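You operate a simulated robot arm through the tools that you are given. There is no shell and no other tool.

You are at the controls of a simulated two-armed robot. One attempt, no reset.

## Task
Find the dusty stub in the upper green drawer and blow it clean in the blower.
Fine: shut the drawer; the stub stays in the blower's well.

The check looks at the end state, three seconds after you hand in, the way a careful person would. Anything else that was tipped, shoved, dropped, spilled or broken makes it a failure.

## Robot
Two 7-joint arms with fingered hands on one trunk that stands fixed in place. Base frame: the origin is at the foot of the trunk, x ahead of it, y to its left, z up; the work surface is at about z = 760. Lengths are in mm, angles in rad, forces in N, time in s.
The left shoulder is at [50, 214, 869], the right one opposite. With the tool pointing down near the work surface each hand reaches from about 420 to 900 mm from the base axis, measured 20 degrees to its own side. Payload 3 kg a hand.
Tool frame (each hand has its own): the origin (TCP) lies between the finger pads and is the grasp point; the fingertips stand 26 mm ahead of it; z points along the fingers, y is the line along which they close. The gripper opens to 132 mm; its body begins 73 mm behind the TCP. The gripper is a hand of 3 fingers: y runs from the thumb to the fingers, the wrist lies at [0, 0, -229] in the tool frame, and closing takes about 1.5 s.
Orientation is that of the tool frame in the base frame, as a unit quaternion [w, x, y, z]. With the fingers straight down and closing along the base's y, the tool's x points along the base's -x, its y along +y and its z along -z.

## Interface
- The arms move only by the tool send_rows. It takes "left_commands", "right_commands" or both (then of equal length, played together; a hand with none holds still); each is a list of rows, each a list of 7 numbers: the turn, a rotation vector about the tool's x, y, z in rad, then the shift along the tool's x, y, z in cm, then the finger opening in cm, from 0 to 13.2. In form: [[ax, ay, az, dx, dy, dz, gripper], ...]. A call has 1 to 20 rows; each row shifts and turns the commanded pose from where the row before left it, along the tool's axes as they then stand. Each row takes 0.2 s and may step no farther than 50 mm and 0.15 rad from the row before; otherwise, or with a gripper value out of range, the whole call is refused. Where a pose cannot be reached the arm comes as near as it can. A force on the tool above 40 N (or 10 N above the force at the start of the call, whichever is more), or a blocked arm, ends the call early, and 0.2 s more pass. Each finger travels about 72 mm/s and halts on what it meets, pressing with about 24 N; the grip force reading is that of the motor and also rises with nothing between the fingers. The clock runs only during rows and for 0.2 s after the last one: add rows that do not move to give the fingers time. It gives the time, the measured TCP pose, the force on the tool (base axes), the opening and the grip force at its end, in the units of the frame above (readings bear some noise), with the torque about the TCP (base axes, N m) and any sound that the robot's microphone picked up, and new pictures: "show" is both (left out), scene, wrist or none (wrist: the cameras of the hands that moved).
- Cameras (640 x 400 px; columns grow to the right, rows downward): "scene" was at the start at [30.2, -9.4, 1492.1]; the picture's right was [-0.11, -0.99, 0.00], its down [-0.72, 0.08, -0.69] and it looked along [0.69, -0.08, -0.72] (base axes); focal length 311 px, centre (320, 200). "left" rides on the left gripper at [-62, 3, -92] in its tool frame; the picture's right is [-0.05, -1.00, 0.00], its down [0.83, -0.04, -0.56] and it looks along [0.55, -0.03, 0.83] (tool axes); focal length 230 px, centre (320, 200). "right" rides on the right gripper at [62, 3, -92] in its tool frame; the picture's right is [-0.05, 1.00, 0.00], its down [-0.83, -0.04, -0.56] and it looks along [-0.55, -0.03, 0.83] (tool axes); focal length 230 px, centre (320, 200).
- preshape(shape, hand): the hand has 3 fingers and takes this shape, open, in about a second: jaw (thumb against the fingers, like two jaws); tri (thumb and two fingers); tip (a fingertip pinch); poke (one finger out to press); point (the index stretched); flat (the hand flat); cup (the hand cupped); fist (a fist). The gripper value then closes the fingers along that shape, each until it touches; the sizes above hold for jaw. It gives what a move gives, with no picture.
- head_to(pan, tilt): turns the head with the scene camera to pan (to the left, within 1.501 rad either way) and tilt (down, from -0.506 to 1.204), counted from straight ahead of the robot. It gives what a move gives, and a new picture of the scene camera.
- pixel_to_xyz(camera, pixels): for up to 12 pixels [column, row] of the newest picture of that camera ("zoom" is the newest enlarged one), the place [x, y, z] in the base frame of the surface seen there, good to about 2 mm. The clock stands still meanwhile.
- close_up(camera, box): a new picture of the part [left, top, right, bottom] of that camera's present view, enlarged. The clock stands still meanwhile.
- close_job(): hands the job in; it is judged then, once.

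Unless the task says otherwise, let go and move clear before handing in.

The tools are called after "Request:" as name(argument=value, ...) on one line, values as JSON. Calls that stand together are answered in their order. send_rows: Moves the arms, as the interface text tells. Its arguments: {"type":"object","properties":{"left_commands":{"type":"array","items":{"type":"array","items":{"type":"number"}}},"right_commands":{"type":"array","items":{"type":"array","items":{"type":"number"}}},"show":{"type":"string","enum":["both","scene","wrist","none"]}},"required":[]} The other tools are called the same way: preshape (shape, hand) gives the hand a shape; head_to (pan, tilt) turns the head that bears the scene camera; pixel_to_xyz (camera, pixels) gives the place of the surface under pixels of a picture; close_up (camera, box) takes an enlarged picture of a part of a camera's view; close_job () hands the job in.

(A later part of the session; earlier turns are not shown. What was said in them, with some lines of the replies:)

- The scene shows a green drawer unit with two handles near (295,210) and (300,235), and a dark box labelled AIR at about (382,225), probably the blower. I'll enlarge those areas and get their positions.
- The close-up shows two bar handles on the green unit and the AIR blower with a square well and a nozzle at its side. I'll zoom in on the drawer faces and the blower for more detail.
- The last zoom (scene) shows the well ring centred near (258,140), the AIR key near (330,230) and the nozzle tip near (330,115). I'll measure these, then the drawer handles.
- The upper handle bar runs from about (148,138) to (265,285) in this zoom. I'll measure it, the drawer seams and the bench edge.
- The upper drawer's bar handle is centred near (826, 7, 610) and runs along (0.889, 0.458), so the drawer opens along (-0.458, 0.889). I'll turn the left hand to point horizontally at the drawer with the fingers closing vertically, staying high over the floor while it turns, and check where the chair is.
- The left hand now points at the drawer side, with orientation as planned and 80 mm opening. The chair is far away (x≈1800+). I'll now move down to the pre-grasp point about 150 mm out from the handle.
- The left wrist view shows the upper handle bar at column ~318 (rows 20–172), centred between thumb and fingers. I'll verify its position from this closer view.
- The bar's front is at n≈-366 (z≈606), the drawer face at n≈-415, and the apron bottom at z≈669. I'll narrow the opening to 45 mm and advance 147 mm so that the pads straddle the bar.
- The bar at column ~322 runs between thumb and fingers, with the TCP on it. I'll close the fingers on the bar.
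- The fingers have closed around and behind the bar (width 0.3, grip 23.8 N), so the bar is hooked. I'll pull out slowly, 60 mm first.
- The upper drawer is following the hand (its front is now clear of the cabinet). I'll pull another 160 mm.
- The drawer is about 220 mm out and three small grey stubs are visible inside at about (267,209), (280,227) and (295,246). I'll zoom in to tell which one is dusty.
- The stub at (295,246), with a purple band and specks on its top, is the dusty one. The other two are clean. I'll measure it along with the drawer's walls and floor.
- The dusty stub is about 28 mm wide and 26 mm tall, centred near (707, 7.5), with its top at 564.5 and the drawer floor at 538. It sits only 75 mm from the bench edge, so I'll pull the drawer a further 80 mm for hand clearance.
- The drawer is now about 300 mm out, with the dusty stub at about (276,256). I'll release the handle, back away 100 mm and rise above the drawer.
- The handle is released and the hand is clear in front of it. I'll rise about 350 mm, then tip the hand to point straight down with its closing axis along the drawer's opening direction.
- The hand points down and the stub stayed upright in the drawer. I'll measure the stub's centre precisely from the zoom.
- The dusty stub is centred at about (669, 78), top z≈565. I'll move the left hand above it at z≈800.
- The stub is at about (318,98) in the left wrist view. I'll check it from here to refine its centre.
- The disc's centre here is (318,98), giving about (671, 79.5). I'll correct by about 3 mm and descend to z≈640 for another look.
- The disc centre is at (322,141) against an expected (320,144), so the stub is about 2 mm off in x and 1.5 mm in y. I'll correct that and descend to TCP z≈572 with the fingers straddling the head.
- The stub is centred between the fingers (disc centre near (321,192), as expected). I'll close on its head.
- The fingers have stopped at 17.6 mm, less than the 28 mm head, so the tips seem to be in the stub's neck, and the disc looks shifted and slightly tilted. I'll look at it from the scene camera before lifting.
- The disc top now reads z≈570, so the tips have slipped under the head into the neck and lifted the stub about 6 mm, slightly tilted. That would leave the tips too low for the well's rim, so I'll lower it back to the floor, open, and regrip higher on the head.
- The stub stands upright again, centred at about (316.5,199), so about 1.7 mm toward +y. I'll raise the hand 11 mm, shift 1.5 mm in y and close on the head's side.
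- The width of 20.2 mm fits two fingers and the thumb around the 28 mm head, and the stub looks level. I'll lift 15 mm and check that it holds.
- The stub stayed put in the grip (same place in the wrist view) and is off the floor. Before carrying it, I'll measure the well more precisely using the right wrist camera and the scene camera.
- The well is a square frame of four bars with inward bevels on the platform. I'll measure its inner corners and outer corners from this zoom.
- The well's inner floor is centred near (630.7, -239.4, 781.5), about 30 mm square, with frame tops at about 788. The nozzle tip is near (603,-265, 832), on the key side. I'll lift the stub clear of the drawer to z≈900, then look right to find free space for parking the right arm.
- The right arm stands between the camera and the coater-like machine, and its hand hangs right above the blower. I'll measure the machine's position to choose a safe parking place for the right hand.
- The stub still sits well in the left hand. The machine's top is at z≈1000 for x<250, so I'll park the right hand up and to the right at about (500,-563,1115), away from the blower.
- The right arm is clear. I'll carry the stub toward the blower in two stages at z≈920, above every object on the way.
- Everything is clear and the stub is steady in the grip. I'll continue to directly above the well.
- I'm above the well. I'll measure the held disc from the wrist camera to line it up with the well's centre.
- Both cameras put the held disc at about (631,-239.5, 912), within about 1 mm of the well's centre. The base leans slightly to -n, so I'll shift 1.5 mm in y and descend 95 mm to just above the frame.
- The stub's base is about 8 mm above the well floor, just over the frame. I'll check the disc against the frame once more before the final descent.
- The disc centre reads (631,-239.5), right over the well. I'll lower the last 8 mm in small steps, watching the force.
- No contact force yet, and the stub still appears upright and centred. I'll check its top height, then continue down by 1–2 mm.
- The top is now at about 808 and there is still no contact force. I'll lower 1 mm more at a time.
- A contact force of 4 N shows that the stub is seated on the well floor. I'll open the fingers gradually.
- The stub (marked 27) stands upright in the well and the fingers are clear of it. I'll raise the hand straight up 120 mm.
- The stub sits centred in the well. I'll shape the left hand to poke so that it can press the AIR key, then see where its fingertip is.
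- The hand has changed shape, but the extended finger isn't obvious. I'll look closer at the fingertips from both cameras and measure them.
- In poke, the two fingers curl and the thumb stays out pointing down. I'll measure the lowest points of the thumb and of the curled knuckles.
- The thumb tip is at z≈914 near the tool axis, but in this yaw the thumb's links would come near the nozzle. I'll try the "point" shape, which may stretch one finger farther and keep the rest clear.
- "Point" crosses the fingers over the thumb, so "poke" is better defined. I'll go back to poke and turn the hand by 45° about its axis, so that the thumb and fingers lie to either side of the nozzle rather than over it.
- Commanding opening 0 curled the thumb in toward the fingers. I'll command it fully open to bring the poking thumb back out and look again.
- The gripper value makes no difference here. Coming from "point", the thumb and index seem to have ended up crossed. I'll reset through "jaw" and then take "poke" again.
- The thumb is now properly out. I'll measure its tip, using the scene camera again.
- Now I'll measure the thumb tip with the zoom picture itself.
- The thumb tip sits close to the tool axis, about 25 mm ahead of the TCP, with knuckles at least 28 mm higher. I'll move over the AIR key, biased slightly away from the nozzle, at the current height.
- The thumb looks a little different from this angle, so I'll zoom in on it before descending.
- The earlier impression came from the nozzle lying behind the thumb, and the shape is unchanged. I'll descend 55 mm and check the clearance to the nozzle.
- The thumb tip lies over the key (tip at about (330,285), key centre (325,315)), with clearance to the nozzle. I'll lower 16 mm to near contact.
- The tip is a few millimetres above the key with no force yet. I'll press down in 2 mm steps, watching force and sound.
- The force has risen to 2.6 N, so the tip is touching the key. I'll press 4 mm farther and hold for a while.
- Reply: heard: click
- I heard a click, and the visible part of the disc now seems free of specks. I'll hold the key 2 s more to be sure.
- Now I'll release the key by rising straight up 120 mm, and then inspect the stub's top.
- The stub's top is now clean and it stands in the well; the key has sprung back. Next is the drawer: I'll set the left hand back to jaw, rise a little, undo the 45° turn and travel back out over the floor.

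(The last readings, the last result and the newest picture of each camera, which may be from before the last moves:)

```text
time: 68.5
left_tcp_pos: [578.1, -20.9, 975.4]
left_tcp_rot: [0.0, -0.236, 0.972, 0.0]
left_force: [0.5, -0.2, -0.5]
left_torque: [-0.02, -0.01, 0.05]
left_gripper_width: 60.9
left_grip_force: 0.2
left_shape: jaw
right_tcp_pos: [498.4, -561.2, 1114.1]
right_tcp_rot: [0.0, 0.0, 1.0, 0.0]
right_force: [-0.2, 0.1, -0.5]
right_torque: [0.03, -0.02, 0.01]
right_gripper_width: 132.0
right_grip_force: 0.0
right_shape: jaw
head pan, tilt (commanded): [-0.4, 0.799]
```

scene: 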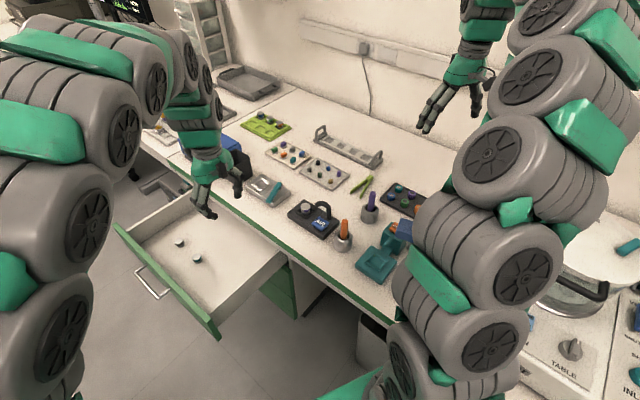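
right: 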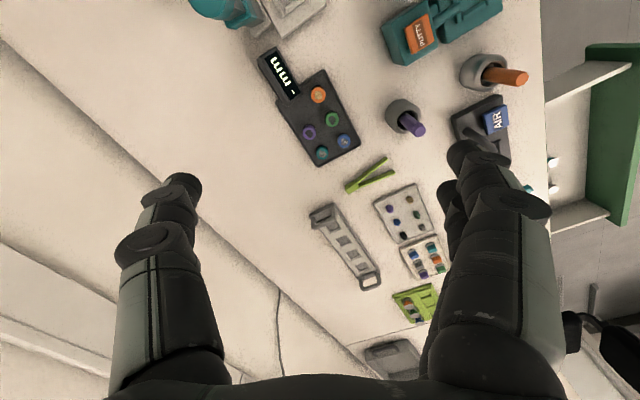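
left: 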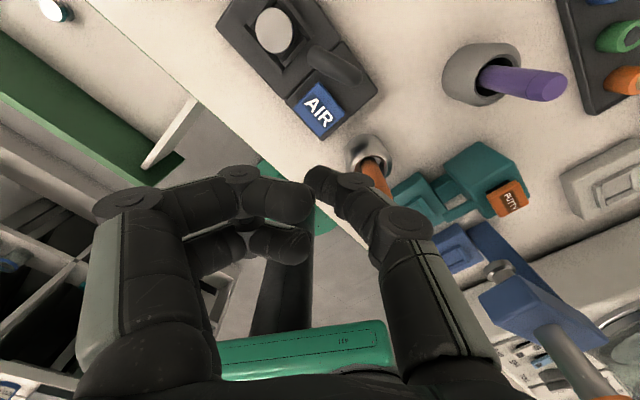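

The drawer is still open with the two clean stubs in place. I'll continue out in front of it.

Request:
send_rows(left_commands=[[0, 0, 0, -2.34, 3.44, 0, 6], [0, 0, 0, -2.34, 3.44, 0, 6], [0, 0, 0, -2.34, 3.44, 0, 6], [0, 0, 0, -2.34, 3.44, 0, 6], [0, 0, 0, -2.34, 3.44, 0, 6], [0, 0, 0, -2.34, 3.44, 0, 6], [0, 0, 0, -2.34, 3.44, 0, 6], [0, 0, 0, -2.34, 3.44, 0, 6], [0, 0, 0, -2.34, 3.44, 0, 6], [0, 0, 0, -2.34, 3.44, 0, 6]], show="none")

Request:
send_rows(left_commands=[[0.1428, 0, 0, 0, 0, 0, 4.5], [0.1428, 0, 0, 0, 0, 0, 4.5], [0.1428, 0, 0, 0, 0, 0, 4.5], [0.1428, 0, 0, 0, 0, 0, 4.5], [0.1428, 0, 0, 0, 0, 0, 4.5], [0.1428, 0, 0, 0, 0, 0, 4.5], [0.1428, 0, 0, 0, 0, 0, 4.5], [0.1428, 0, 0, 0, 0, 0, 4.5], [0.1428, 0, 0, 0, 0, 0, 4.5], [0.1428, 0, 0, 0, 0, 0, 4.5], [0.1428, 0, 0, 0, 0, 0, 4.5]], show="both")

```text
time: 70.7
left_tcp_pos: [627.4, 392.5, 975.0]
left_tcp_rot: [0.0, -0.235, 0.972, -0.001]
left_force: [0.3, 0.5, 0.2]
left_torque: [-0.02, 0.03, 0.03]
left_gripper_width: 60.6
left_grip_force: 0.0
left_shape: jaw
right_tcp_pos: [499.4, -563.0, 1113.7]
right_tcp_rot: [0.0, 0.0, 1.0, -0.001]
right_force: [0.0, 0.0, -0.1]
right_torque: [0.02, -0.04, 0.02]
right_gripper_width: 131.9
right_grip_force: 0.0
right_shape: jaw
head pan, tilt (commanded): [-0.4, 0.799]
```

```text
time: 73.1
left_tcp_pos: [628.1, 391.0, 974.7]
left_tcp_rot: [-0.167, 0.167, -0.686, 0.688]
left_force: [0.3, -0.1, 0.1]
left_torque: [0.03, -0.03, 0.01]
left_gripper_width: 45.4
left_grip_force: 0.1
left_shape: jaw
right_tcp_pos: [498.6, -562.8, 1113.5]
right_tcp_rot: [0.0, 0.0, 1.0, 0.001]
right_force: [0.0, -0.4, -0.5]
right_torque: [0.02, 0.03, -0.01]
right_gripper_width: 131.8
right_grip_force: 0.0
right_shape: jaw
head pan, tilt (commanded): [-0.4, 0.799]
```

scene: 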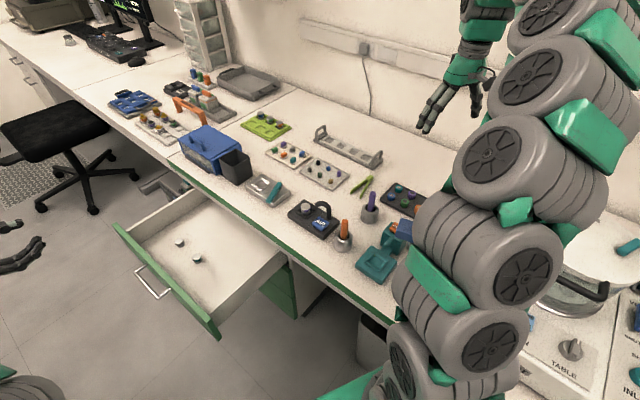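
left: 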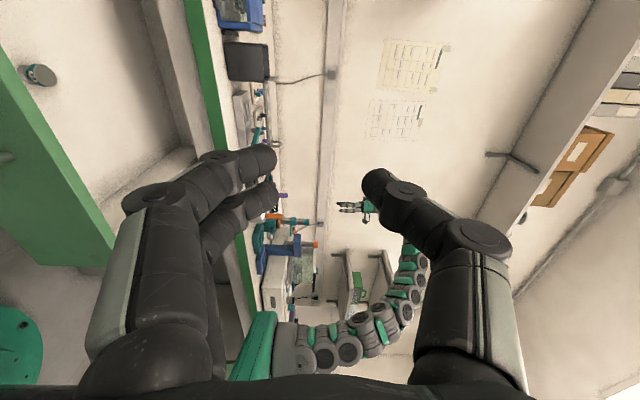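

The hand is out in front of the drawer, pointing at it. I'll lower it to handle height and verify the bar's position.

Request:
send_rows(left_commands=[[0, 0, 0, 0, 4.1, 0, 4.5], [0, 0, 0, 0, 4.1, 0, 4.5], [0, 0, 0, 0, 4.1, 0, 4.5], [0, 0, 0, 0, 4.1, 0, 4.5], [0, 0, 0, 0, 4.1, 0, 4.5], [0, 0, 0, 0, 4.1, 0, 4.5], [0, 0, 0, 0, 4.1, 0, 4.5], [0, 0, 0, 0, 4.1, 0, 4.5], [0, 0, 0, 0, 4.0, 0, 4.5], [0, 0, 0, 0, 0, 0, 4.5]], show="both")

Request:
pixel_to_xyz(camera="left", pixels=[[320, 50], [319, 100], [317, 150], [318, 170], [340, 100], [280, 100]])

```text
time: 75.3
left_tcp_pos: [627.1, 393.8, 607.2]
left_tcp_rot: [0.167, -0.167, 0.687, -0.687]
left_force: [-0.4, -0.2, -1.1]
left_torque: [0.02, 0.03, 0.0]
left_gripper_width: 45.3
left_grip_force: 0.0
left_shape: jaw
right_tcp_pos: [499.5, -561.8, 1115.1]
right_tcp_rot: [0.001, 0.0, 1.0, 0.0]
right_force: [-0.4, 0.7, 0.5]
right_torque: [-0.01, -0.03, -0.01]
right_gripper_width: 131.8
right_grip_force: 0.0
right_shape: jaw
head pan, tilt (commanded): [-0.4, 0.799]
```

scene: 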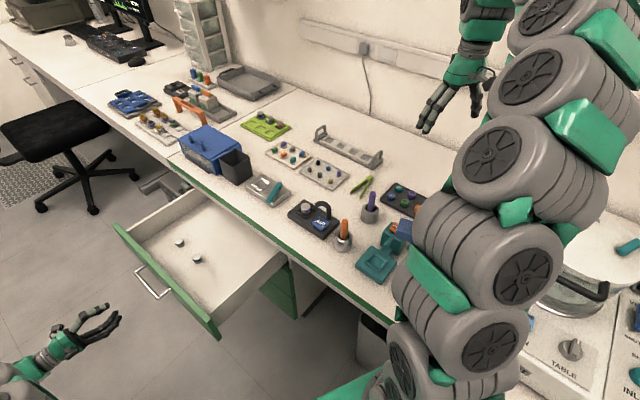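
left: 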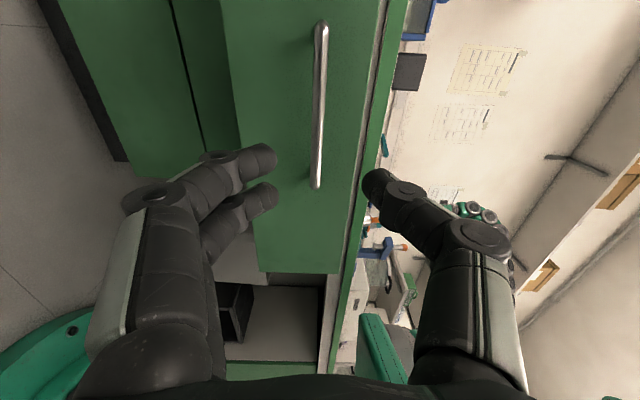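

```text
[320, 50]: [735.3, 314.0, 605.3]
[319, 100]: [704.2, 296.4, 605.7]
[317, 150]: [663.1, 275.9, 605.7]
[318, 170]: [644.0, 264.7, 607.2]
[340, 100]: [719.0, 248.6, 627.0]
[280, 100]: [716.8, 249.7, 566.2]
```

The bar is at n≈-58 (front) and z≈606, straight ahead of the hand. I'll advance 125 mm to straddle it and close the fingers.

Request:
send_rows(left_commands=[[0, 0, 0, 0, 0, 2.5, 4.5], [0, 0, 0, 0, 0, 2.5, 4.5], [0, 0, 0, 0, 0, 2.5, 4.5], [0, 0, 0, 0, 0, 2.5, 4.5], [0, 0, 0, 0, 0, 2.3, 4.5], [0, 0, 0, 0, 0, 0, 3], [0, 0, 0, 0, 0, 0, 1.5], [0, 0, 0, 0, 0, 0, 0], [0, 0, 0, 0, 0, 0, 0], [0, 0, 0, 0, 0, 0, 0], [0, 0, 0, 0, 0, 0, 0]], show="wrist")

```text
time: 77.7
left_tcp_pos: [685.4, 282.9, 607.5]
left_tcp_rot: [0.166, -0.166, 0.688, -0.687]
left_force: [0.1, -1.2, 1.7]
left_torque: [0.01, 0.0, 0.02]
left_gripper_width: 0.3
left_grip_force: 23.8
left_shape: jaw
right_tcp_pos: [498.4, -562.6, 1113.9]
right_tcp_rot: [0.0, 0.0, 1.0, 0.0]
right_force: [-0.3, 0.5, 0.3]
right_torque: [0.03, 0.01, -0.05]
right_gripper_width: 131.8
right_grip_force: 0.1
right_shape: jaw
head pan, tilt (commanded): [-0.4, 0.799]
```

left: 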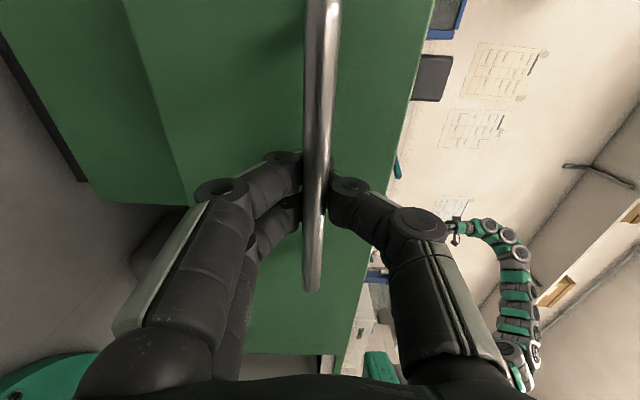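

The fingers hook the bar again. I'll push the drawer in smoothly by 270 mm.

Request:
send_rows(left_commands=[[0, 0, 0, 0, 0, 0.5, 0], [0, 0, 0, 0, 0, 1.0, 0], [0, 0, 0, 0, 0, 1.5, 0], [0, 0, 0, 0, 0, 1.5, 0], [0, 0, 0, 0, 0, 1.5, 0], [0, 0, 0, 0, 0, 1.5, 0], [0, 0, 0, 0, 0, 1.5, 0], [0, 0, 0, 0, 0, 1.5, 0], [0, 0, 0, 0, 0, 1.5, 0], [0, 0, 0, 0, 0, 1.5, 0], [0, 0, 0, 0, 0, 1.5, 0], [0, 0, 0, 0, 0, 1.5, 0], [0, 0, 0, 0, 0, 1.5, 0], [0, 0, 0, 0, 0, 1.5, 0], [0, 0, 0, 0, 0, 1.5, 0], [0, 0, 0, 0, 0, 1.5, 0], [0, 0, 0, 0, 0, 1.5, 0], [0, 0, 0, 0, 0, 1.5, 0], [0, 0, 0, 0, 0, 1.0, 0], [0, 0, 0, 0, 0, 0.5, 0]], show="both")

```text
time: 81.9
left_tcp_pos: [807.7, 41.7, 606.7]
left_tcp_rot: [-0.167, 0.167, -0.687, 0.687]
left_force: [-0.8, 0.0, -0.6]
left_torque: [-0.01, 0.02, -0.01]
left_gripper_width: 0.4
left_grip_force: 24.3
left_shape: jaw
right_tcp_pos: [498.4, -563.2, 1114.9]
right_tcp_rot: [0.0, 0.0, 1.0, 0.0]
right_force: [1.0, -0.4, 0.1]
right_torque: [-0.04, -0.03, 0.0]
right_gripper_width: 132.0
right_grip_force: 0.1
right_shape: jaw
head pan, tilt (commanded): [-0.4, 0.799]
```

scene: 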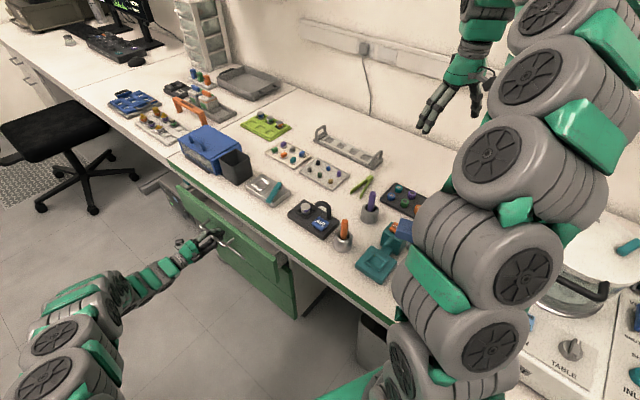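
left: 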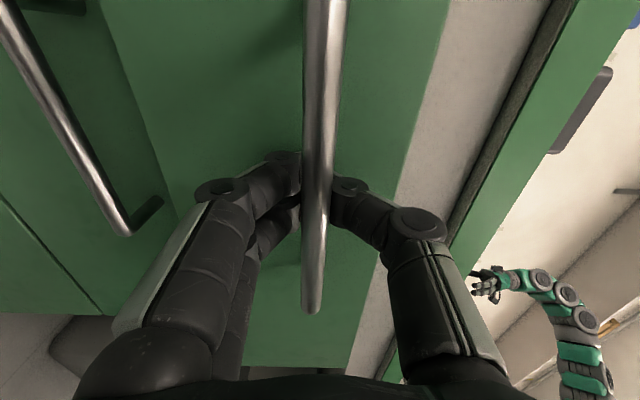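

The drawer is about 40 mm from shut. I'll push the remaining distance more slowly until it meets its stop.

Request:
send_rows(left_commands=[[0, 0, 0, 0, 0, 0.7, 0], [0, 0, 0, 0, 0, 0.7, 0], [0, 0, 0, 0, 0, 0.7, 0], [0, 0, 0, 0, 0, 0.7, 0], [0, 0, 0, 0, 0, 0.5, 0], [0, 0, 0, 0, 0, 0.4, 0], [0, 0, 0, 0, 0, 0.3, 0], [0, 0, 0, 0, 0, 0, 0]], show="both")

Request:
pixel_to_xyz(camera="left", pixels=[[380, 80], [180, 60], [200, 100], [100, 150], [440, 40], [380, 40], [60, 220]])

```text
time: 83.7
left_tcp_pos: [825.8, 8.2, 607.8]
left_tcp_rot: [-0.167, 0.167, -0.687, 0.687]
left_force: [0.6, 0.3, -0.3]
left_torque: [-0.02, -0.01, -0.03]
left_gripper_width: 0.0
left_grip_force: 24.6
left_shape: jaw
right_tcp_pos: [498.2, -563.1, 1114.0]
right_tcp_rot: [0.0, 0.0, 1.0, 0.0]
right_force: [-0.5, -0.5, -0.7]
right_torque: [0.02, 0.04, 0.02]
right_gripper_width: 132.1
right_grip_force: 0.0
right_shape: jaw
head pan, tilt (commanded): [-0.4, 0.799]
```

scene: 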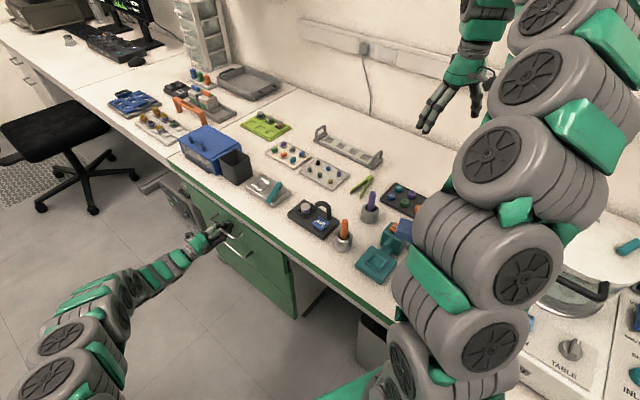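
left: 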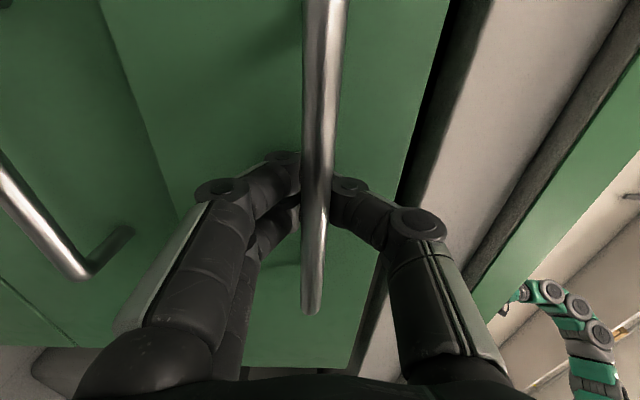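

```text
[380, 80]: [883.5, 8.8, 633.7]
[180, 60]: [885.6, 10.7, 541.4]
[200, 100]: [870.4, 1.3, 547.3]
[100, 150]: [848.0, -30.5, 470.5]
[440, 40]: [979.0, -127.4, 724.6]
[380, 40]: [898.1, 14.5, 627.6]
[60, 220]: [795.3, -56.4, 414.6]
```

The upper face still stands about 19 mm proud of the lower one (n≈-397 against -415), since the bar slid within the fingers and the tips now press on the panel. I'll keep pushing gently.

Request:
send_rows(left_commands=[[0, 0, 0, 0, 0, 0.4, 0], [0, 0, 0, 0, 0, 0.4, 0], [0, 0, 0, 0, 0, 0.4, 0], [0, 0, 0, 0, 0, 0.3, 0], [0, 0, 0, 0, 0, 0.2, 0], [0, 0, 0, 0, 0, 0, 0]], show="both")

Request:
pixel_to_xyz(camera="left", pixels=[[380, 80], [180, 60], [220, 100], [100, 150], [380, 40], [60, 220], [280, 330], [320, 50], [320, 20]])

```text
time: 85.1
left_tcp_pos: [834.0, -7.3, 610.5]
left_tcp_rot: [0.167, -0.167, 0.687, -0.687]
left_force: [0.1, 0.3, 0.3]
left_torque: [-0.03, -0.03, 0.03]
left_gripper_width: 0.0
left_grip_force: 24.7
left_shape: jaw
left hand out of reach, approached as far as the arm can: row 5
right_tcp_pos: [498.4, -563.2, 1113.9]
right_tcp_rot: [0.001, 0.0, 1.0, 0.0]
right_force: [0.2, -0.7, 1.0]
right_torque: [0.04, 0.02, 0.0]
right_gripper_width: 131.8
right_grip_force: 0.0
right_shape: jaw
head pan, tilt (commanded): [-0.4, 0.799]
```

scene: 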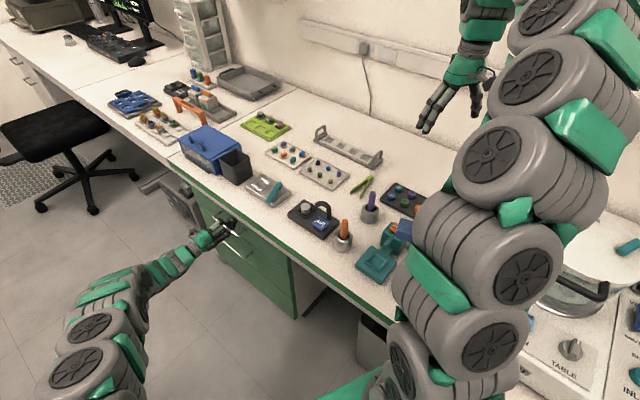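
left: 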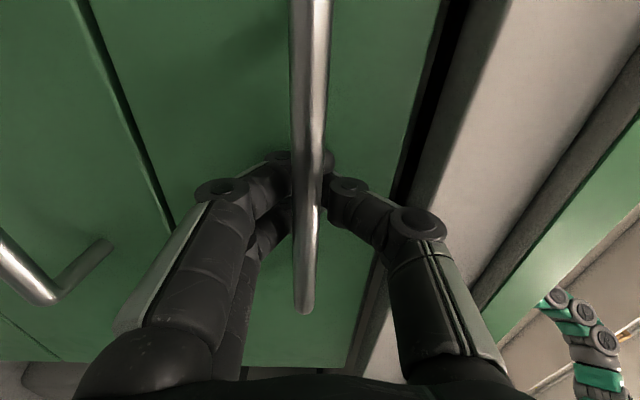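

```text
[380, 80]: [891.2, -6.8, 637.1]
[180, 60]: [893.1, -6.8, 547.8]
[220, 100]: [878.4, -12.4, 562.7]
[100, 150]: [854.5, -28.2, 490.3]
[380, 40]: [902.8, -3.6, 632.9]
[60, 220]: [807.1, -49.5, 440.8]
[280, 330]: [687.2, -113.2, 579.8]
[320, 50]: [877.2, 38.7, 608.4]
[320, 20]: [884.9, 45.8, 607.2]
```

The upper face now reads n≈-414.5, flush with the lower drawer, so it is shut. I'll open the fingers and withdraw slowly so that the handle isn't hooked.

Request:
send_rows(left_commands=[[0, 0, 0, 0, 0, 0, 1.5], [0, 0, 0, 0, 0, 0, 3], [0, 0, 0, 0, 0, 0, 4.5], [0, 0, 0, 0, 0, 0, 5], [0, 0, 0, 0, 0, 0, 5]], show="wrist")

```text
time: 86.3
left_tcp_pos: [834.5, -7.4, 610.7]
left_tcp_rot: [0.166, -0.167, 0.688, -0.687]
left_force: [-0.4, 2.4, 0.7]
left_torque: [0.09, 0.04, 0.05]
left_gripper_width: 48.8
left_grip_force: 0.1
left_shape: jaw
right_tcp_pos: [498.8, -562.2, 1114.9]
right_tcp_rot: [0.0, 0.0, 1.0, 0.0]
right_force: [-0.8, -0.2, -0.5]
right_torque: [0.0, -0.03, 0.02]
right_gripper_width: 131.9
right_grip_force: 0.0
right_shape: jaw
head pan, tilt (commanded): [-0.4, 0.799]
```

left: 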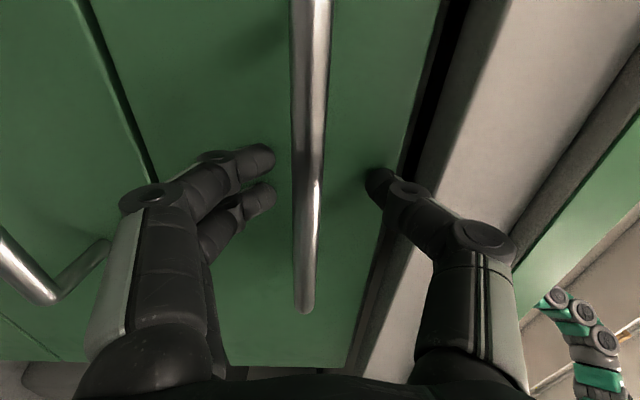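

The fingers are open on either side of the bar, touching nothing else. I'll withdraw 120 mm.

Request:
send_rows(left_commands=[[0, 0, 0, 0, 0, -1, 5], [0, 0, 0, 0, 0, -2, 5], [0, 0, 0, 0, 0, -3, 5], [0, 0, 0, 0, 0, -4, 5], [0, 0, 0, 0, 0, -4, 5], [0, 0, 0, 0, 0, 0, 5]], show="both")

Request:
pixel_to_xyz(camera="left", pixels=[[300, 50], [280, 50], [200, 50], [120, 80], [340, 50], [350, 100], [260, 200], [280, 150]])

```text
time: 87.7
left_tcp_pos: [771.9, 118.3, 611.3]
left_tcp_rot: [0.167, -0.167, 0.688, -0.686]
left_force: [0.1, 1.0, 0.5]
left_torque: [0.04, 0.02, 0.02]
left_gripper_width: 49.3
left_grip_force: 0.1
left_shape: jaw
right_tcp_pos: [498.2, -563.0, 1114.5]
right_tcp_rot: [0.0, 0.001, 1.0, 0.001]
right_force: [0.2, 0.2, -0.4]
right_torque: [0.03, 0.0, 0.02]
right_gripper_width: 131.9
right_grip_force: 0.1
right_shape: jaw
head pan, tilt (commanded): [-0.4, 0.799]
```

scene: 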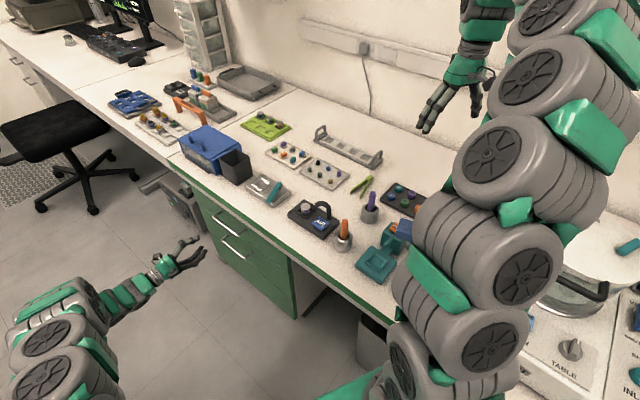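
left: 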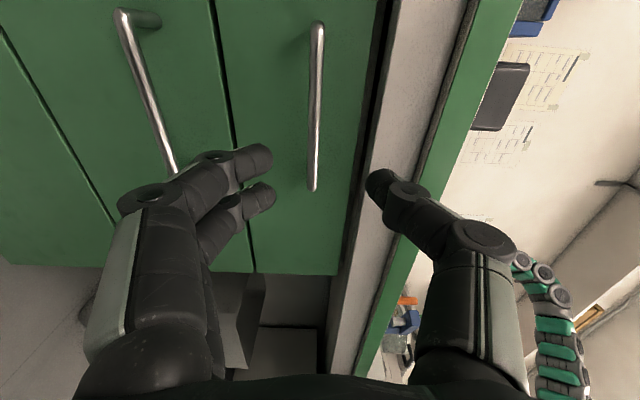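

```text
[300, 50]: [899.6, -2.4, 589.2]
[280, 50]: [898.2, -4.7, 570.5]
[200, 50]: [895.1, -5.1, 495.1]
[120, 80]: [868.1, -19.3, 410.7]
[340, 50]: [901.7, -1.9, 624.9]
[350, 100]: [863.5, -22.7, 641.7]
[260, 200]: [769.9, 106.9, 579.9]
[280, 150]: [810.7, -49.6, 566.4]
```

The drawer front is flush (upper and lower faces both at n≈-414.5). I'll back the left hand away farther and inspect the blower and the bench a last time.

Request:
send_rows(left_commands=[[0, 0, 0, 0, 0, -4, 6], [0, 0, 0, 0, 0, -4, 6], [0, 0, 0, 0, -4, -3, 6], [0, 0, 0, 0, -4, 0, 6], [0, 0, 0, 0, -4, 0, 6], [0, 0, 0, 0, -4, 0, 6], [0, 0, 0, 0, -4, 0, 6], [0, 0, 0, 0, 0, 0, 6]], show="scene")

Request:
close_up(camera="scene", box=[285, 185, 345, 235])

Request:
close_up(camera="scene", box=[150, 80, 450, 320])

Request:
close_up(camera="scene", box=[180, 180, 300, 320])

```text
time: 89.5
left_tcp_pos: [718.6, 214.1, 810.8]
left_tcp_rot: [-0.166, 0.167, -0.687, 0.687]
left_force: [-0.4, -0.2, 0.8]
left_torque: [-0.01, -0.03, -0.04]
left_gripper_width: 59.6
left_grip_force: 0.0
left_shape: jaw
right_tcp_pos: [498.5, -563.1, 1114.9]
right_tcp_rot: [0.0, 0.001, 1.0, 0.0]
right_force: [0.3, 0.7, -0.3]
right_torque: [-0.01, 0.02, 0.01]
right_gripper_width: 132.2
right_grip_force: 0.0
right_shape: jaw
head pan, tilt (commanded): [-0.4, 0.799]
```

scene: 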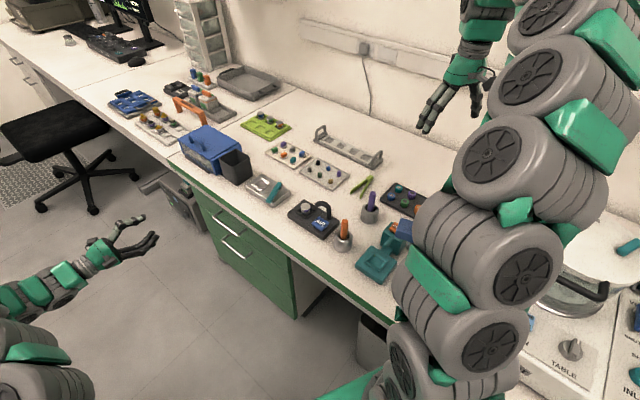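

```text
8.00 times, centred on (315, 210) of scene
```

zoom: 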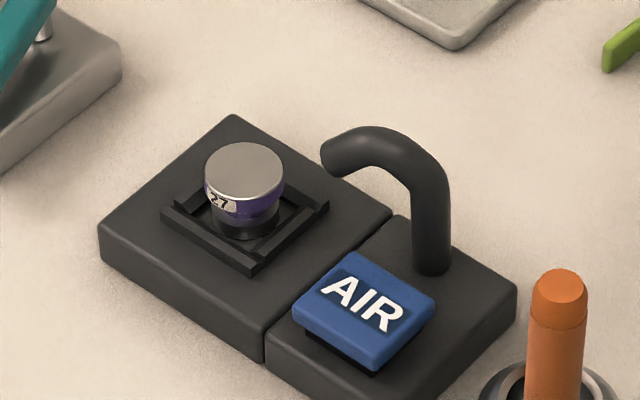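

```text
1.67 times, centred on (300, 200) of scene
```

zoom: 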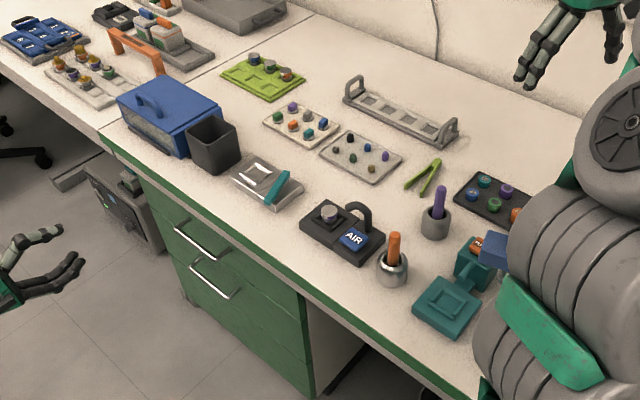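

```text
2.86 times, centred on (240, 250) of scene
```

zoom: 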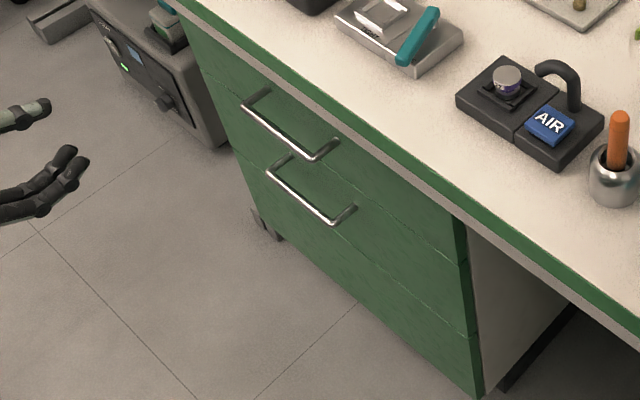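

Everything looks right: drawer shut, other objects undisturbed, stub 27 in the well. I'll take one last close look at the stub's surface and its seating.

Request:
close_up(camera="scene", box=[295, 198, 320, 216])

Request:
pixel_to_xyz(camera="zoom", pixels=[[300, 200], [260, 200], [340, 200], [300, 170], [300, 230]])

```text
16.00 times, centred on (308, 207) of scene
```

zoom: 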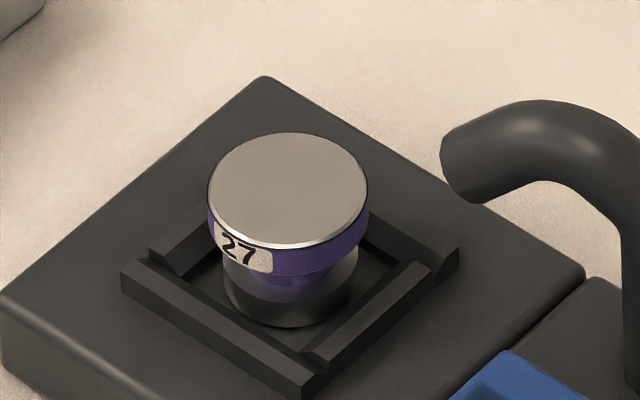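

```text
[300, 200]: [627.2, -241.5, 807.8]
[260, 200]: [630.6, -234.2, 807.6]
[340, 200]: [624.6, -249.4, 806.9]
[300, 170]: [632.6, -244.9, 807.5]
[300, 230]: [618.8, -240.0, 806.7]
```

The stub's top is spotless. It sits level at z≈807.5 inside the well's frame, the drawer is shut, and both hands are clear. I'm handing in the job.

Request:
close_job()

```text
The job is handed in.
```

The dusty stub, number 27 with the purple band, is blown clean and stands upright in the blower's well. In the last close-up its top shows no specks and it sits level inside the frame.

- **Drawer:** the upper green drawer is shut, flush with the one below it. The other two stubs stayed in it; they were upright when last seen, just before I pushed it closed.
- **Blower:** I pressed the AIR key once, heard it click, and held it for about 3 seconds. It sprang back when I let go.
- **Bench:** nothing else looks moved or tipped. The left hand is back over the floor in front of the drawer. The right hand is parked high over the bench, to the right of the blower.

The job is handed in; I have not seen the check's result.
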